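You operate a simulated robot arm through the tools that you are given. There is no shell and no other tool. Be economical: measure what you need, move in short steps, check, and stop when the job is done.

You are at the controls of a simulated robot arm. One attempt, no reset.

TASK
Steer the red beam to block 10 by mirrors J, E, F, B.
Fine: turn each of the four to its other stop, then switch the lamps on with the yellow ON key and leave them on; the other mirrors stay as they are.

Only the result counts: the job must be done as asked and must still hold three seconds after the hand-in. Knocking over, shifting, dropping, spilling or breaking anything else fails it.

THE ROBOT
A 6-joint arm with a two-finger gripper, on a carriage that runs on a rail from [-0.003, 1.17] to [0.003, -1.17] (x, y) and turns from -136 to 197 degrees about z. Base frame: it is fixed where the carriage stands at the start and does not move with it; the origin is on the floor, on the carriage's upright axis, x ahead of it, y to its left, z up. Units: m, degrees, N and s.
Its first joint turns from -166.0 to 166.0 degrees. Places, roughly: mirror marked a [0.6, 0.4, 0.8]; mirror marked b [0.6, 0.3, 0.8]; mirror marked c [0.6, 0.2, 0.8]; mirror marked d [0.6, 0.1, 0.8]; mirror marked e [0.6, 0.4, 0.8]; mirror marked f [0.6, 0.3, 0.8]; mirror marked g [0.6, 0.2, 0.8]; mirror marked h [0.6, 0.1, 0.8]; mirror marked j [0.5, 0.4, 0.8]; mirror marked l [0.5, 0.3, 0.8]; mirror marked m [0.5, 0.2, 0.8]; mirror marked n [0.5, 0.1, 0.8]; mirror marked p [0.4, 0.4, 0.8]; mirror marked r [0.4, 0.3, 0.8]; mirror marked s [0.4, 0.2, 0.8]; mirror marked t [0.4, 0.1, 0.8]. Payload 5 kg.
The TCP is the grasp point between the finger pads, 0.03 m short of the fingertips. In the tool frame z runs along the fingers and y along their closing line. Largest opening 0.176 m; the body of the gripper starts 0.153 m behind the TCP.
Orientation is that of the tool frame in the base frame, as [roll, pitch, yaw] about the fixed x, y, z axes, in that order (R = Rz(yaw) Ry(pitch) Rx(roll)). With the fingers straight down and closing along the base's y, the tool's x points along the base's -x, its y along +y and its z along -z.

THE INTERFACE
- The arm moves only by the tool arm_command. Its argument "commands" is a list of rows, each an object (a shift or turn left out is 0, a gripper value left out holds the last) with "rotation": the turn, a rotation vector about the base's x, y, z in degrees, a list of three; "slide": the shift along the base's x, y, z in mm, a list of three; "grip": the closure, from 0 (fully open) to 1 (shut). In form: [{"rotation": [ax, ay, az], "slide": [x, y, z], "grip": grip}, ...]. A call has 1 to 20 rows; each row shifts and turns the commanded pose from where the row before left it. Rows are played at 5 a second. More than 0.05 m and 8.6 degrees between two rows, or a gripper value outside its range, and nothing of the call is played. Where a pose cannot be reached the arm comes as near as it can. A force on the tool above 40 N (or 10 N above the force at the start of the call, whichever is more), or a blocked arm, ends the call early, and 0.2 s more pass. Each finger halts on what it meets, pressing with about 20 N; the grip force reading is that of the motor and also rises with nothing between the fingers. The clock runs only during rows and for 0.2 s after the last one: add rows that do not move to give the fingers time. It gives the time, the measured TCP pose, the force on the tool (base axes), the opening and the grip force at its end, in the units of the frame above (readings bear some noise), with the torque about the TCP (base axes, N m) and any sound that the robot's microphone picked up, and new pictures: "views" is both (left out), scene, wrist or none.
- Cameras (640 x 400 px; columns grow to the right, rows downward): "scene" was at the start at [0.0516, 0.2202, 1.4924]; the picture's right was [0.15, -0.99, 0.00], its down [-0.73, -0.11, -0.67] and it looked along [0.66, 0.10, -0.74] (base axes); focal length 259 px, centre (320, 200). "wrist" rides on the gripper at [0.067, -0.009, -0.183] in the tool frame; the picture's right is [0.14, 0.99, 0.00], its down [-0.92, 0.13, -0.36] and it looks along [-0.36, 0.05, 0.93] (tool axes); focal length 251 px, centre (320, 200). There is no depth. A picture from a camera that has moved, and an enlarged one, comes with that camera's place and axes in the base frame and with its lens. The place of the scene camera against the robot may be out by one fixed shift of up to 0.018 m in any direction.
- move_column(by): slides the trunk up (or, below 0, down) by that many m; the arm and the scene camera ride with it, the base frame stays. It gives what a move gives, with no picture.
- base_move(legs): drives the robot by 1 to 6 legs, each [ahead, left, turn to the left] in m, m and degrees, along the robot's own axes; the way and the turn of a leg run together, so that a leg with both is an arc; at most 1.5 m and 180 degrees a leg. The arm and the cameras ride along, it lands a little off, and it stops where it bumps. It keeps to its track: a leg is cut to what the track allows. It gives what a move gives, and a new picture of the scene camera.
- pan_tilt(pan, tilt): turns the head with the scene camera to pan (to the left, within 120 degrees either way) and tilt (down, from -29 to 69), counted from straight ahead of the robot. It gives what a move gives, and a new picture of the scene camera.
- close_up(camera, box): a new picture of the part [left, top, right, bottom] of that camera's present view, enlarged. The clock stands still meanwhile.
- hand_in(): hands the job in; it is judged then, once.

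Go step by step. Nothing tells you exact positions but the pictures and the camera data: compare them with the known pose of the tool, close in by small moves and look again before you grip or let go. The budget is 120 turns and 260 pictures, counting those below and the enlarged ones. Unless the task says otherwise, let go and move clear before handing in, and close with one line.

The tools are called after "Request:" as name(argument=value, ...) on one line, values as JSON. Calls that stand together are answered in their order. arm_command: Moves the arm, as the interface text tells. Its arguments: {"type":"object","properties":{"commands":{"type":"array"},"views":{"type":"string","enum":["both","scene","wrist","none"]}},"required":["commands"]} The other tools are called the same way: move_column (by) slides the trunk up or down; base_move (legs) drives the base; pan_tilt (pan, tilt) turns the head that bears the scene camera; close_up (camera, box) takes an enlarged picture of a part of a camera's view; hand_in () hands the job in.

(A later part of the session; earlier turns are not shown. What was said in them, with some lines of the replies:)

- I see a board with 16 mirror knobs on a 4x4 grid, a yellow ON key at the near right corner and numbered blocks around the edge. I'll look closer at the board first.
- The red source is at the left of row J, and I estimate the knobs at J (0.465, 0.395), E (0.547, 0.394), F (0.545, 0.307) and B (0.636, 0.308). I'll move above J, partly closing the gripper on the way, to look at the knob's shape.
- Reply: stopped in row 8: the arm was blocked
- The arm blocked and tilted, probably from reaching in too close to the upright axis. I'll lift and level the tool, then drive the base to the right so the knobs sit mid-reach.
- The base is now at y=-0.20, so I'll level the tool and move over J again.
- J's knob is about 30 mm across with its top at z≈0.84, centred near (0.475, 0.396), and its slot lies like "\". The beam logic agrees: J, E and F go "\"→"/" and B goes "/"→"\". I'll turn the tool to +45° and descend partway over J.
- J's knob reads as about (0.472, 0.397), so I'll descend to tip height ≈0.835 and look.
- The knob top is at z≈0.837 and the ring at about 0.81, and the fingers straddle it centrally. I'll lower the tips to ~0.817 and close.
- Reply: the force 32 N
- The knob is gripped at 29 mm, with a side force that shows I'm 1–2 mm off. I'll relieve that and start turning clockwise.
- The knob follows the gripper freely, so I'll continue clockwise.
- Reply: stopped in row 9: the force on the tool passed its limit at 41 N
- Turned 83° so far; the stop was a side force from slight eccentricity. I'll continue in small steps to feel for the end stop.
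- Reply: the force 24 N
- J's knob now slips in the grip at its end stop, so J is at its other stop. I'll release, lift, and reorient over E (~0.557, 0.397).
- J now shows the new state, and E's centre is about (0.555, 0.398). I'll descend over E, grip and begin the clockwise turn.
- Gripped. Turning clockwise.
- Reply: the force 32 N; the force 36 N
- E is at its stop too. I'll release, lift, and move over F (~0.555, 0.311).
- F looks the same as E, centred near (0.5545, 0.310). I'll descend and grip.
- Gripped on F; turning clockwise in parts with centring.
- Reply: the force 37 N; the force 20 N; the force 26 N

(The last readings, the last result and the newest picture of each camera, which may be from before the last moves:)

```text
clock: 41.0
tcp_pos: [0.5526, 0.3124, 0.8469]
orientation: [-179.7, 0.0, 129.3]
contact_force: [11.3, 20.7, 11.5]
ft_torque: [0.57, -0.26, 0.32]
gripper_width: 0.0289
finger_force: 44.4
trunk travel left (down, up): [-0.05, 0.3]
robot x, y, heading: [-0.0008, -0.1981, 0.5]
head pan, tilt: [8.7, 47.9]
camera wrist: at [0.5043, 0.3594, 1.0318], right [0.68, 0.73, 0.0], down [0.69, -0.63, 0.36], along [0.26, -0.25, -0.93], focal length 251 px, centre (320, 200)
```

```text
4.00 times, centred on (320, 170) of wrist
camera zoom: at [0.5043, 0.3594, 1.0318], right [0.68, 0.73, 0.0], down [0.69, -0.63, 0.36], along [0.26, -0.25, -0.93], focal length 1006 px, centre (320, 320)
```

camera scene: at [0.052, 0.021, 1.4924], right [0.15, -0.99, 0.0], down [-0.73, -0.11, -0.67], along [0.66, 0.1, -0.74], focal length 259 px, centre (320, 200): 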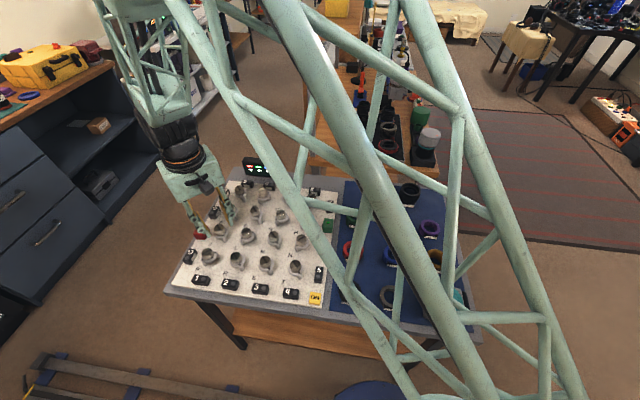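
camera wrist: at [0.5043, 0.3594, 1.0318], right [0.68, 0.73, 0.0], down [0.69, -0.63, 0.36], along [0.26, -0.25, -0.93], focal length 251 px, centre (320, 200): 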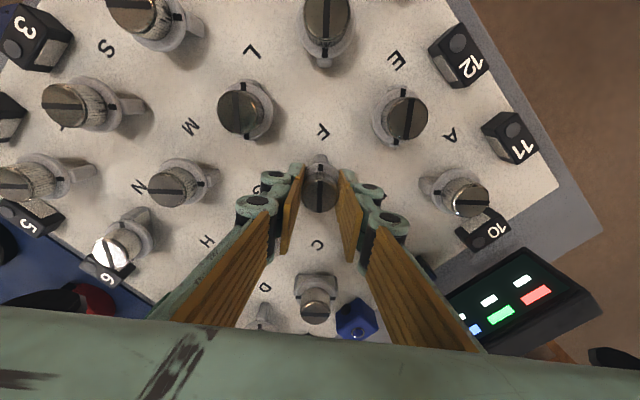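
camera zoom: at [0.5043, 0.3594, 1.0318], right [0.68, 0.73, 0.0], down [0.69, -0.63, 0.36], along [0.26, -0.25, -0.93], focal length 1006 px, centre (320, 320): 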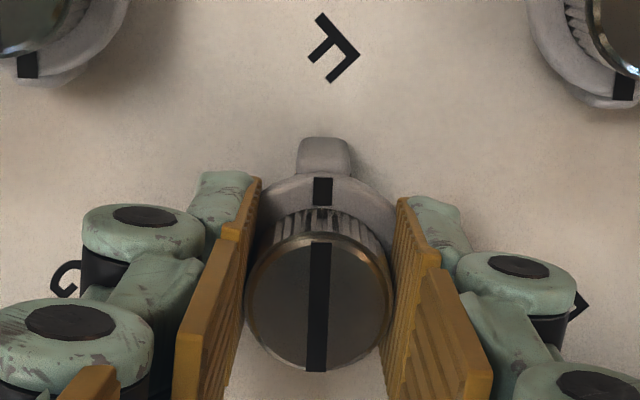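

F is at its stop. Now B (~0.639, 0.311), which needs the opposite turn, so I'll keep this yaw and shift across.

Request:
arm_command(commands=[{"grip": 0.68}, {"slide": [0, 0, 0]}, {"slide": [0, 0, 0]}, {"slide": [0, 0, 20]}, {"slide": [0, 0, 30]}, {"slide": [0, 0, 30]}, {"slide": [28, 0, 0], "rotation": [0, 0, 5]}, {"slide": [28, 0, 0]}, {"slide": [29, 0, 0]}, {"slide": [0, 0, 0]}, {"slide": [0, 0, 0]}], views="wrist")

Request:
close_up(camera="wrist", box=[240, 80, 400, 180])

Request:
close_up(camera="scene", box=[160, 170, 360, 310])

```text
clock: 43.4
tcp_pos: [0.6377, 0.312, 0.9279]
orientation: [-179.6, 0.0, 134.3]
contact_force: [-0.4, 0.5, -0.3]
ft_torque: [-0.01, 0.01, 0.0]
gripper_width: 0.0563
finger_force: 0.0
trunk travel left (down, up): [-0.05, 0.3]
robot x, y, heading: [0.0011, -0.2006, 0.1]
head pan, tilt: [8.7, 47.9]
camera wrist: at [0.5857, 0.3542, 1.1123], right [0.61, 0.79, 0.0], down [0.74, -0.57, 0.36], along [0.28, -0.23, -0.93], focal length 251 px, centre (320, 200)
```

wrist: 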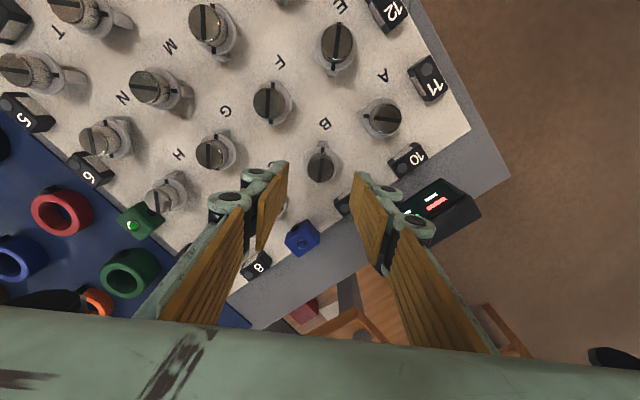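

```text
4.00 times, centred on (320, 130) of wrist
camera zoom: at [0.5857, 0.3542, 1.1123], right [0.61, 0.79, 0.0], down [0.74, -0.57, 0.36], along [0.28, -0.23, -0.93], focal length 1006 px, centre (320, 480)
```

zoom: 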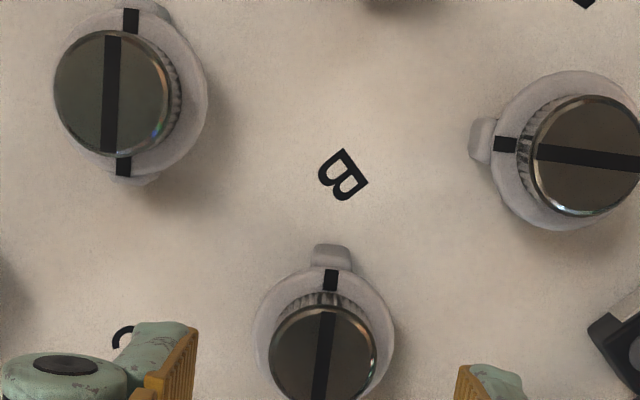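

```text
2.86 times, centred on (260, 240) of scene
camera zoom: at [0.0522, 0.0206, 1.4924], right [0.15, -0.99, 0.0], down [-0.73, -0.11, -0.67], along [0.66, 0.1, -0.74], focal length 739 px, centre (491, 86)
```

zoom: 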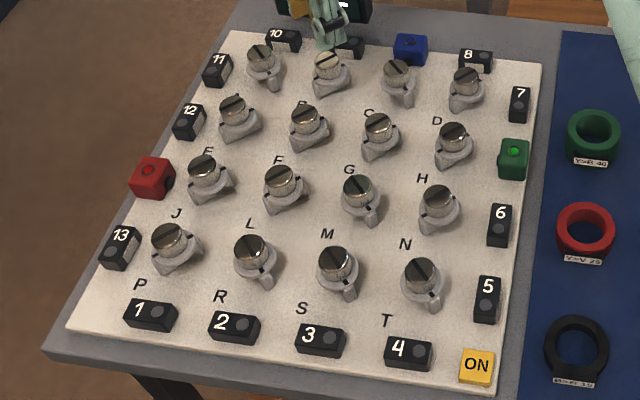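

J, E and F are all switched. B's centre is about (0.639, 0.310), so I'll descend and grip.

Request:
arm_command(commands=[{"slide": [1, -1, -20]}, {"slide": [0, 0, -20]}, {"slide": [0, 0, -20]}, {"slide": [0, 0, -11]}, {"slide": [0, 0, -9]}, {"slide": [0, 0, 0]}, {"grip": 1.0}, {"slide": [0, 0, 0]}, {"slide": [0, 0, 0]}], views="wrist")

```text
clock: 45.4
tcp_pos: [0.6399, 0.3101, 0.8457]
orientation: [-179.8, 0.0, 134.3]
contact_force: [12.0, 9.4, -2.8]
ft_torque: [0.33, -0.36, -0.02]
gripper_width: 0.0296
finger_force: 45.2
trunk travel left (down, up): [-0.05, 0.3]
robot x, y, heading: [0.0005, -0.202, -0.3]
head pan, tilt: [8.7, 47.9]
camera wrist: at [0.5869, 0.3535, 1.031], right [0.61, 0.79, 0.0], down [0.74, -0.57, 0.36], along [0.28, -0.22, -0.93], focal length 251 px, centre (320, 200)
```

wrist: 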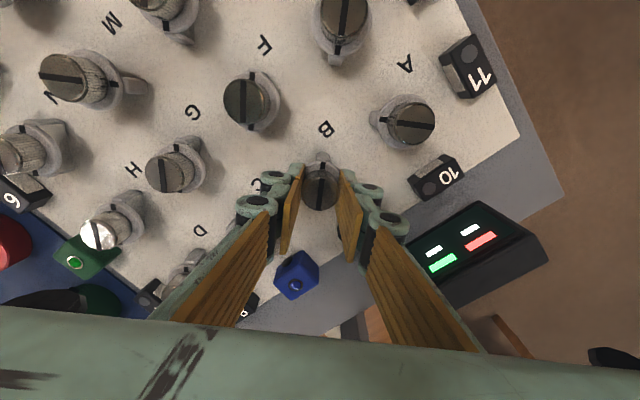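

Request:
arm_command(commands=[{"slide": [0.6, 0.4, 0], "rotation": [0, 0, 4]}, {"rotation": [0, 0, 5]}, {"rotation": [0, 0, 5]}, {"rotation": [0, 0, 5]}, {"rotation": [0, 0, 5]}, {"rotation": [0, 0, 5]}, {"slide": [0, 0, 0]}], views="none")

```text
clock: 47.0
tcp_pos: [0.6396, 0.3112, 0.847]
orientation: [-179.8, 0.0, 163.3]
contact_force: [-0.6, 12.9, -8.3]
ft_torque: [0.39, 0.03, 0.01]
gripper_width: 0.0292
finger_force: 44.9
trunk travel left (down, up): [-0.05, 0.3]
robot x, y, heading: [0.0023, -0.2003, -0.1]
head pan, tilt: [8.7, 47.9]
```

Turning freely, so I'll carry on.

Request:
arm_command(commands=[{"slide": [0, 0.7, -0.4], "rotation": [0, 0, 4]}, {"rotation": [0, 0, 5]}, {"rotation": [0, 0, 5]}, {"rotation": [0, 0, 5]}, {"rotation": [0, 0, 5]}, {"rotation": [0, 0, 5]}, {"slide": [0, 0, 0]}], views="none")

```text
clock: 48.6
tcp_pos: [0.6391, 0.3131, 0.8463]
orientation: [-179.7, 0.0, -167.7]
contact_force: [-4.3, 5.3, -8.1]
ft_torque: [0.2, 0.12, 0.02]
gripper_width: 0.0294
finger_force: 45.2
trunk travel left (down, up): [-0.05, 0.3]
robot x, y, heading: [0.0019, -0.2016, 0.2]
head pan, tilt: [8.7, 47.9]
```

Request:
arm_command(commands=[{"slide": [-0.4, 0.3, -0.3], "rotation": [0, 0, 5]}, {"rotation": [0, 0, 5]}, {"rotation": [0, 0, 5]}, {"rotation": [0, 0, 5]}, {"rotation": [0, 0, 5]}, {"rotation": [0, 0, 4]}, {"slide": [0, 0, 0]}], views="none")

```text
clock: 50.2
tcp_pos: [0.6401, 0.3122, 0.847]
orientation: [-179.7, 0.1, -138.7]
contact_force: [5.1, 7.3, 0.8]
ft_torque: [0.21, -0.13, 0.02]
gripper_width: 0.0292
finger_force: 44.4
trunk travel left (down, up): [-0.05, 0.3]
robot x, y, heading: [0.0003, -0.1979, 0.3]
head pan, tilt: [8.7, 47.9]
```

Request:
arm_command(commands=[{"rotation": [0, 0, 2]}, {"rotation": [0, 0, 2]}, {"rotation": [0, 0, 2]}, {"rotation": [0, 0, 2]}, {"slide": [0, 0, 0]}], views="wrist")

Request:
close_up(camera="wrist", box=[240, 120, 400, 220])

```text
clock: 51.4
tcp_pos: [0.6389, 0.3108, 0.8458]
orientation: [-179.7, 0.0, -130.7]
contact_force: [-6.4, 2.0, 4.6]
ft_torque: [0.04, 0.25, -0.33]
gripper_width: 0.0293
finger_force: 44.9
trunk travel left (down, up): [-0.05, 0.3]
robot x, y, heading: [0.0007, -0.1996, 0.2]
head pan, tilt: [8.7, 47.9]
camera wrist: at [0.6021, 0.2556, 1.031], right [-0.84, 0.54, 0.0], down [0.5, 0.79, 0.36], along [0.2, 0.3, -0.93], focal length 251 px, centre (320, 200)
```

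wrist: 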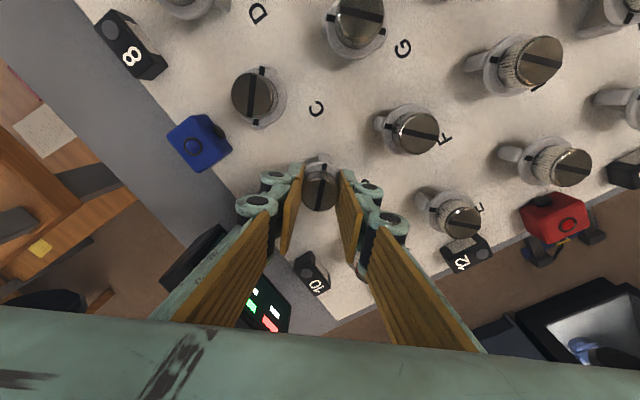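

```text
4.00 times, centred on (320, 170) of wrist
camera zoom: at [0.6021, 0.2556, 1.031], right [-0.84, 0.54, 0.0], down [0.5, 0.79, 0.36], along [0.2, 0.3, -0.93], focal length 1006 px, centre (320, 320)
```

zoom: 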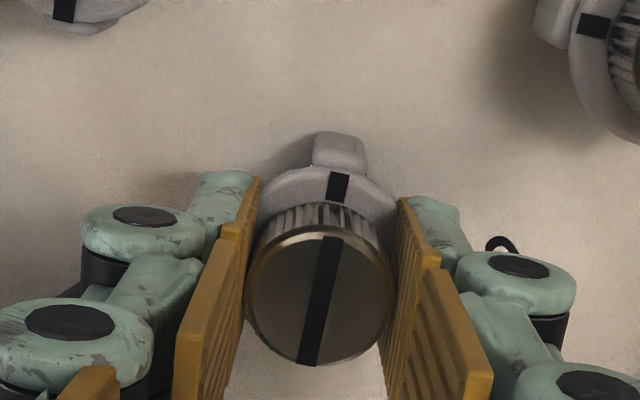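

B is at its stop (slip and torque felt). I'll release, lift well clear and drive the base right so the ON key (~0.315, 0.074) comes into reach.

Request:
arm_command(commands=[{"grip": 0.68}, {"slide": [0, 0, 0]}, {"slide": [0, 0, 0]}, {"slide": [0, 0, 20]}, {"slide": [0, 0, 40]}, {"slide": [0, 0, 40]}, {"slide": [0, 0, 40]}, {"grip": 1.0}, {"slide": [0, 0, 0]}, {"slide": [0, 0, 0]}], views="none")

Request:
base_move(legs=[[0, -0.25, 0]])

```text
clock: 53.6
tcp_pos: [0.6387, 0.3118, 0.9881]
orientation: [-179.6, 0.0, -130.7]
contact_force: [0.0, 0.6, 0.1]
ft_torque: [-0.01, 0.02, 0.0]
gripper_width: 0.0001
finger_force: 20.2
trunk travel left (down, up): [-0.05, 0.3]
robot x, y, heading: [-0.0014, -0.1999, 0.0]
head pan, tilt: [8.7, 47.9]
```

```text
clock: 55.5
tcp_pos: [0.64, 0.0625, 0.988]
orientation: [-179.6, 0.0, -130.7]
contact_force: [0.2, 0.7, 0.3]
ft_torque: [-0.04, 0.03, 0.0]
gripper_width: 0.0001
finger_force: 19.9
trunk travel left (down, up): [-0.05, 0.3]
robot x, y, heading: [-0.001, -0.4493, 0.1]
head pan, tilt: [8.7, 47.9]
camera scene: at [0.0526, -0.2304, 1.4924], right [0.15, -0.99, 0.0], down [-0.73, -0.11, -0.67], along [0.66, 0.1, -0.74], focal length 259 px, centre (320, 200)
```

scene: 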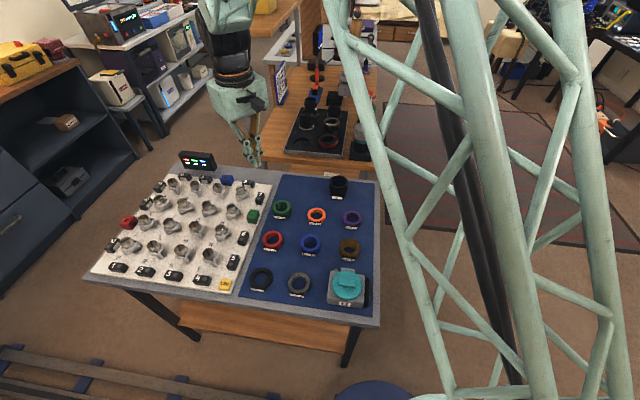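

Now I'll move over the ON key, turning the yaw back to 180°.

Request:
arm_command(commands=[{"slide": [-40, 1.5, -5], "rotation": [0, 0, -6.2]}, {"slide": [-40, 1.5, -5], "rotation": [0, 0, -6.2]}, {"slide": [-40, 1.5, -5], "rotation": [0, 0, -6.2]}, {"slide": [-40, 1.5, -5], "rotation": [0, 0, -6.2]}, {"slide": [-40, 1.5, -5], "rotation": [0, 0, -6.2]}, {"slide": [-40, 1.5, -5], "rotation": [0, 0, -6.2]}, {"slide": [-40, 1, -5], "rotation": [0, 0, -6]}, {"slide": [-40, 1, -5], "rotation": [0, 0, -6]}, {"slide": [0, 0, 0]}])

Request:
close_up(camera="wrist", box=[240, 80, 400, 180])

Request:
close_up(camera="scene", box=[70, 160, 280, 310])

```text
clock: 57.5
tcp_pos: [0.3194, 0.0737, 0.9486]
orientation: [-179.6, -0.1, 179.9]
contact_force: [-0.8, 0.2, 1.3]
ft_torque: [0.0, -0.14, 0.03]
gripper_width: 0.0
finger_force: 19.3
trunk travel left (down, up): [-0.05, 0.3]
robot x, y, heading: [0.0018, -0.4506, 0.1]
head pan, tilt: [8.7, 47.9]
camera scene: at [0.0645, -0.228, 1.5259], right [0.16, -0.99, 0.0], down [-0.43, -0.07, -0.9], along [0.89, 0.14, -0.43], focal length 259 px, centre (320, 200)
camera wrist: at [0.253, 0.0661, 1.1329], right [-0.14, 0.99, -0.01], down [0.92, 0.13, 0.36], along [0.36, 0.04, -0.93], focal length 251 px, centre (320, 200)
```

scene: 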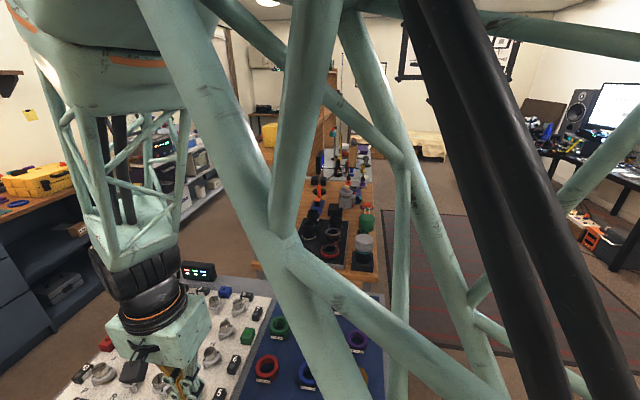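
wrist: 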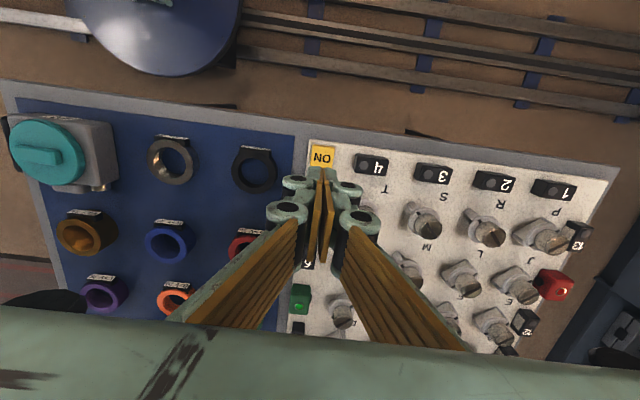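

```text
4.00 times, centred on (320, 130) of wrist
camera zoom: at [0.253, 0.0661, 1.1329], right [-0.14, 0.99, -0.01], down [0.92, 0.13, 0.36], along [0.36, 0.04, -0.93], focal length 1006 px, centre (320, 480)
```

zoom: 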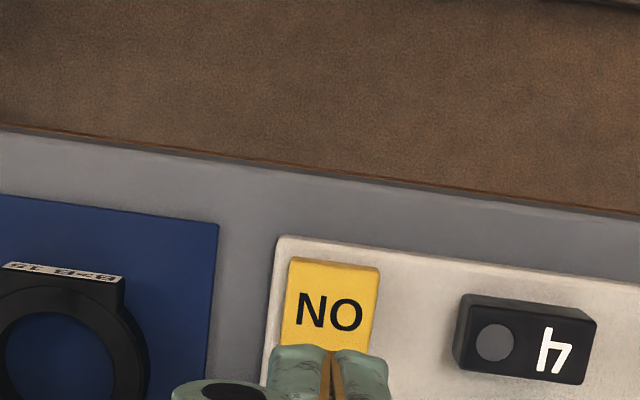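

```text
2.67 times, centred on (175, 235) of scene
camera zoom: at [0.0645, -0.228, 1.5259], right [0.16, -0.99, 0.0], down [-0.43, -0.07, -0.9], along [0.89, 0.14, -0.43], focal length 690 px, centre (707, 107)
```

zoom: 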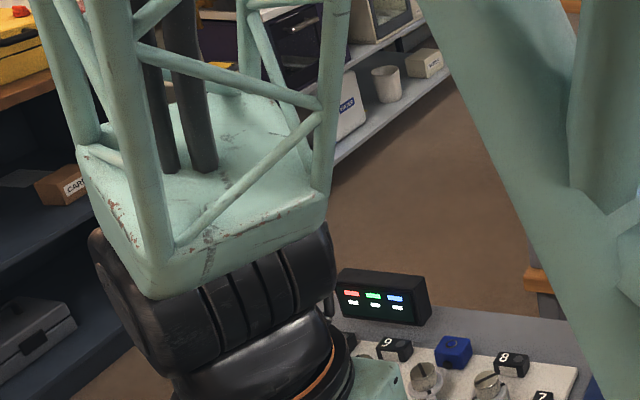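

The key is about 30 mm wide, centred near (0.320, 0.075), right below the closed fingertips. I'll descend to just above it, then creep.

Request:
arm_command(commands=[{"slide": [0.5, 1, -25]}, {"slide": [0, 0, -25]}, {"slide": [0, 0, -25]}, {"slide": [0, 0, -15]}, {"slide": [0, 0, 0]}])

Request:
close_up(camera="wrist", box=[240, 120, 400, 220])

```text
clock: 58.7
tcp_pos: [0.3211, 0.0734, 0.858]
orientation: [-179.7, -0.1, -179.8]
contact_force: [-0.5, -0.8, -0.1]
ft_torque: [-0.04, 0.02, 0.0]
gripper_width: 0.0
finger_force: 19.9
trunk travel left (down, up): [-0.05, 0.3]
robot x, y, heading: [0.0002, -0.4525, 0.4]
head pan, tilt: [8.7, 47.9]
camera scene: at [0.0526, -0.2304, 1.4924], right [0.15, -0.99, 0.0], down [-0.73, -0.11, -0.67], along [0.66, 0.1, -0.74], focal length 259 px, centre (320, 200)
camera wrist: at [0.254, 0.0652, 1.0428], right [-0.14, 0.99, 0.0], down [0.92, 0.13, 0.36], along [0.36, 0.05, -0.93], focal length 251 px, centre (320, 200)
```

scene: 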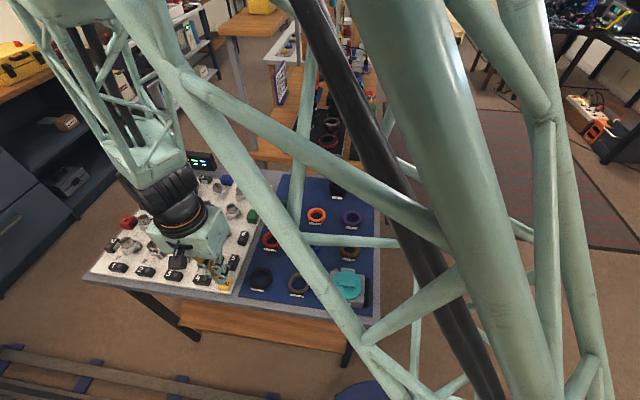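
wrist: 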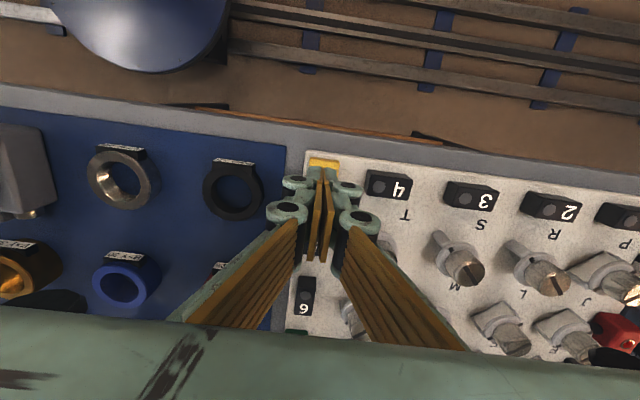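

```text
4.00 times, centred on (320, 170) of wrist
camera zoom: at [0.254, 0.0652, 1.0428], right [-0.14, 0.99, 0.0], down [0.92, 0.13, 0.36], along [0.36, 0.05, -0.93], focal length 1006 px, centre (320, 320)
```

zoom: 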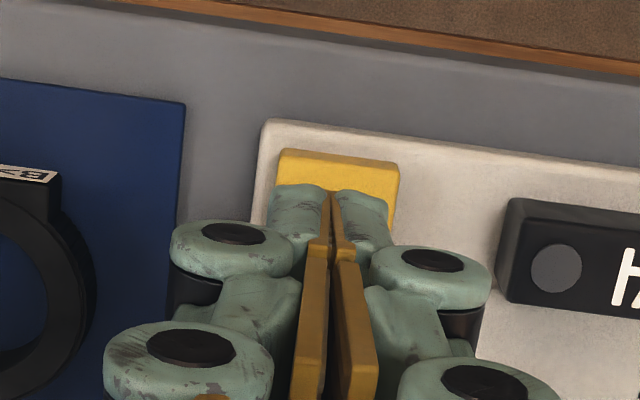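

The key centre is about 3 mm further in +y, so I'll correct that and creep down to feel the press.

Request:
arm_command(commands=[{"slide": [0, 3, -5]}, {"slide": [0, 0, -5]}, {"slide": [0, 0, -4]}, {"slide": [0, 0, -3]}, {"slide": [0, 0, -3]}, {"slide": [0, 0, -2]}])

```text
clock: 60.1
tcp_pos: [0.3193, 0.0774, 0.8353]
orientation: [-179.8, 0.1, -180.0]
contact_force: [-0.5, -0.3, -1.1]
ft_torque: [-0.01, -0.01, -0.02]
gripper_width: 0.0002
finger_force: 19.4
trunk travel left (down, up): [-0.05, 0.3]
robot x, y, heading: [0.003, -0.452, 0.3]
head pan, tilt: [8.7, 47.9]
camera scene: at [0.0525, -0.2306, 1.4924], right [0.15, -0.99, 0.0], down [-0.73, -0.11, -0.67], along [0.66, 0.1, -0.74], focal length 259 px, centre (320, 200)
camera wrist: at [0.2532, 0.0685, 1.0206], right [-0.14, 0.99, 0.0], down [0.92, 0.13, 0.36], along [0.36, 0.05, -0.93], focal length 251 px, centre (320, 200)
```

scene: 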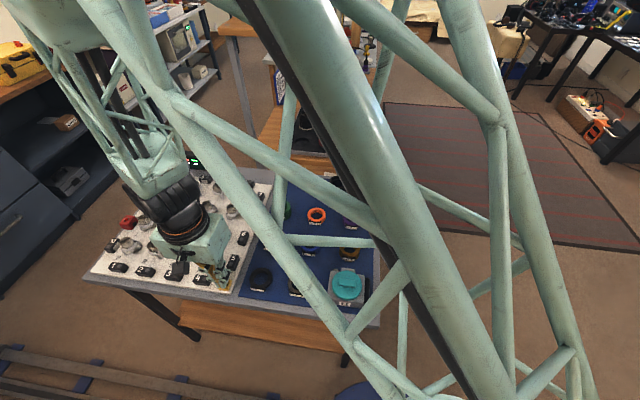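
wrist: 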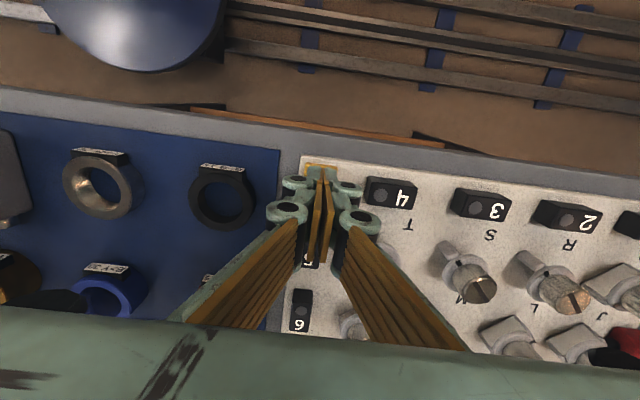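

Request:
arm_command(commands=[{"slide": [0, 0, -2]}, {"slide": [0, 0, -2]}, {"slide": [0, 0, -1.5]}, {"slide": [0, 0, -1.5]}], views="wrist")

Request:
close_up(camera="wrist", box=[240, 120, 400, 220])

```text
clock: 61.1
tcp_pos: [0.3205, 0.0784, 0.8293]
orientation: [-179.8, 0.0, -179.9]
contact_force: [0.1, 0.2, 0.5]
ft_torque: [0.03, 0.02, 0.02]
gripper_width: 0.0
finger_force: 19.5
trunk travel left (down, up): [-0.05, 0.3]
robot x, y, heading: [-0.0, -0.4525, 0.0]
head pan, tilt: [8.7, 47.9]
camera wrist: at [0.2534, 0.0689, 1.0137], right [-0.14, 0.99, 0.0], down [0.92, 0.13, 0.36], along [0.36, 0.05, -0.93], focal length 251 px, centre (320, 200)
```

wrist: 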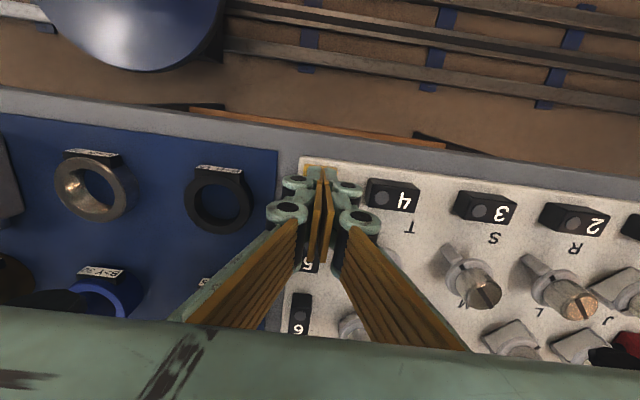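

```text
4.00 times, centred on (320, 170) of wrist
camera zoom: at [0.2534, 0.0689, 1.0137], right [-0.14, 0.99, 0.0], down [0.92, 0.13, 0.36], along [0.36, 0.05, -0.93], focal length 1006 px, centre (320, 320)
```

zoom: 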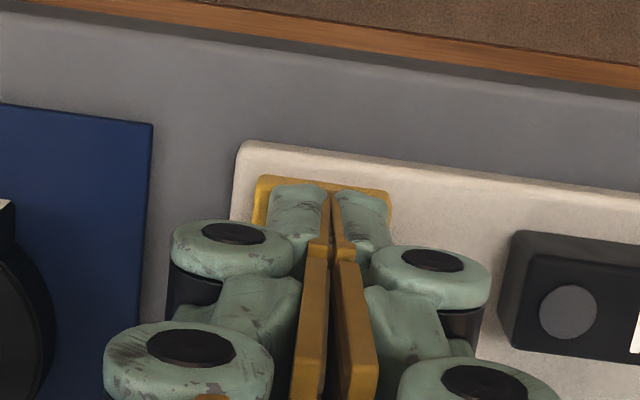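

Well centred, still no contact. Continuing in 1 mm steps.

Request:
arm_command(commands=[{"slide": [0, 0, -1]}, {"slide": [0, 0, -1]}, {"slide": [0, 0, -1]}, {"slide": [0, 0, -1]}, {"slide": [0, 0, -1]}, {"slide": [0, 0, -1]}, {"slide": [0, 0, -1]}, {"slide": [0, 0, -1]}], views="wrist")

```text
clock: 62.9
tcp_pos: [0.3191, 0.0764, 0.8213]
orientation: [-179.8, 0.1, -180.0]
contact_force: [1.2, 1.3, 13.5]
ft_torque: [0.07, -0.01, 0.01]
gripper_width: 0.006
finger_force: 45.3
trunk travel left (down, up): [-0.05, 0.3]
robot x, y, heading: [-0.004, -0.4477, 0.1]
head pan, tilt: [8.7, 47.9]
heard: click
camera wrist: at [0.2541, 0.0683, 1.0052], right [-0.14, 0.99, 0.0], down [0.92, 0.13, 0.36], along [0.36, 0.05, -0.93], focal length 251 px, centre (320, 200)
```

wrist: 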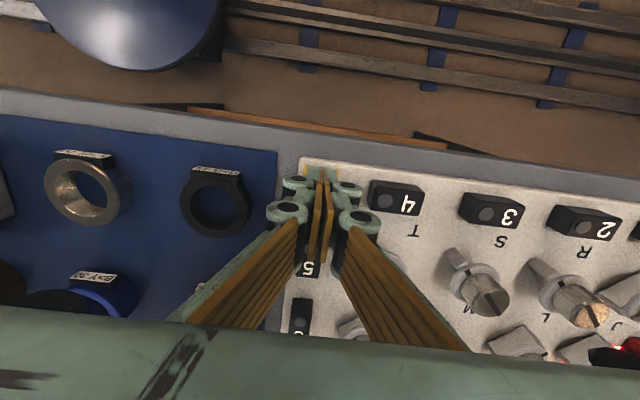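

A click was heard and the red lamp appears lit. I'll relax the fingers slightly and lift straight up.

Request:
arm_command(commands=[{"slide": [0, 0, 2]}, {"slide": [0, 0, 0], "grip": 0.93}, {"slide": [0, 0, 3]}, {"slide": [0, 0, 20]}, {"slide": [0, 0, 40]}, {"slide": [0, 0, 40]}, {"slide": [20, 0, 40]}, {"slide": [40, 0, 10]}, {"slide": [40, 0, 10]}, {"slide": [0, 0, 0]}])

Request:
close_up(camera="scene", box=[70, 160, 280, 310])

Request:
close_up(camera="wrist", box=[250, 60, 570, 260])

```text
clock: 65.1
tcp_pos: [0.4216, 0.0759, 0.9881]
orientation: [-179.6, 0.1, -179.9]
contact_force: [0.9, -0.1, -0.4]
ft_torque: [0.0, 0.2, -0.04]
gripper_width: 0.0125
finger_force: 0.2
trunk travel left (down, up): [-0.05, 0.3]
robot x, y, heading: [0.0035, -0.4509, 0.1]
head pan, tilt: [8.7, 47.9]
camera scene: at [0.0592, -0.2309, 1.5028], right [0.14, -0.99, 0.0], down [-0.64, -0.09, -0.76], along [0.75, 0.1, -0.65], focal length 259 px, centre (320, 200)
camera wrist: at [0.354, 0.067, 1.1724], right [-0.14, 0.99, -0.01], down [0.92, 0.13, 0.36], along [0.36, 0.05, -0.93], focal length 251 px, centre (320, 200)
```

scene: 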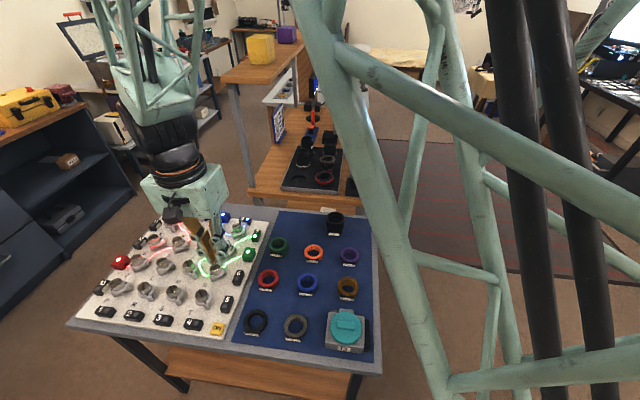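
wrist: 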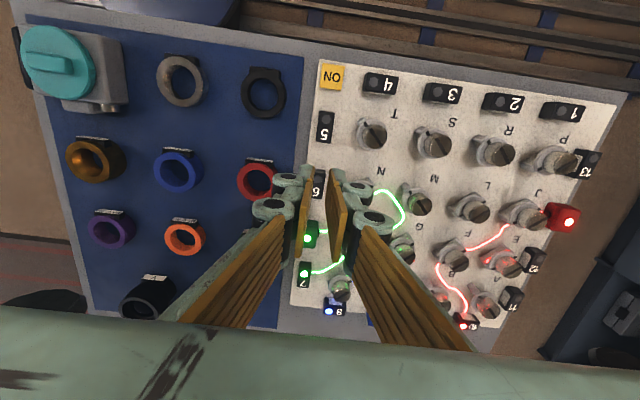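

```text
2.67 times, centred on (175, 235) of scene
camera zoom: at [0.0592, -0.2309, 1.5028], right [0.14, -0.99, 0.0], down [-0.64, -0.09, -0.76], along [0.75, 0.1, -0.65], focal length 690 px, centre (707, 107)
```

zoom: 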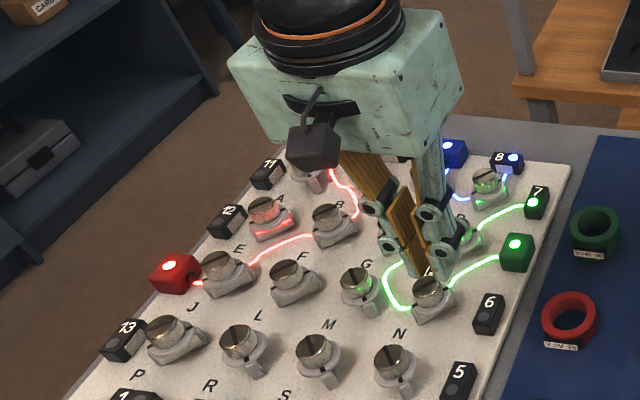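

```text
2.00 times, centred on (410, 160) of wrist
camera zoom: at [0.354, 0.067, 1.1724], right [-0.14, 0.99, -0.01], down [0.92, 0.13, 0.36], along [0.36, 0.05, -0.93], focal length 503 px, centre (140, 280)
```

zoom: 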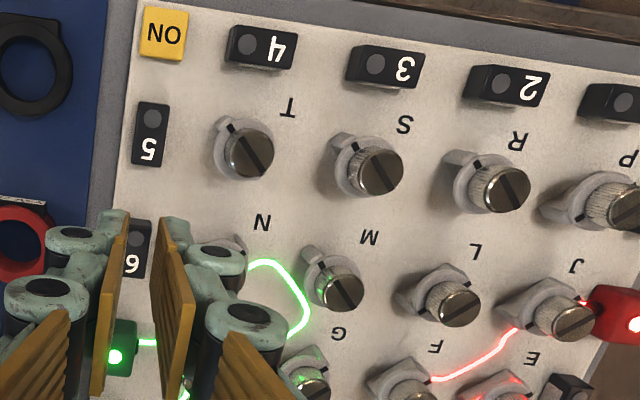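

Request:
close_up(camera="wrist", box=[410, 190, 590, 340])

```text
2.67 times, centred on (500, 265) of wrist
camera zoom: at [0.354, 0.067, 1.1724], right [-0.14, 0.99, -0.01], down [0.92, 0.13, 0.36], along [0.36, 0.05, -0.93], focal length 670 px, centre (-160, 27)
```

zoom: 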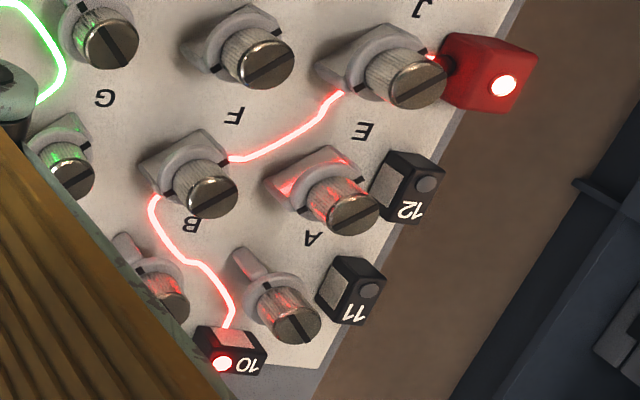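

The red beam now runs from the red source via J, E, F and B to block 10, which is lit red. The lamps are on and the arm is clear, so I'm handing in.

Request:
hand_in()

```text
The job is handed in.
```

The job is handed in: mirrors J, E, F and B are each at their other stop, the lamps are on, and the last picture before the hand-in showed the red beam lighting block 10.
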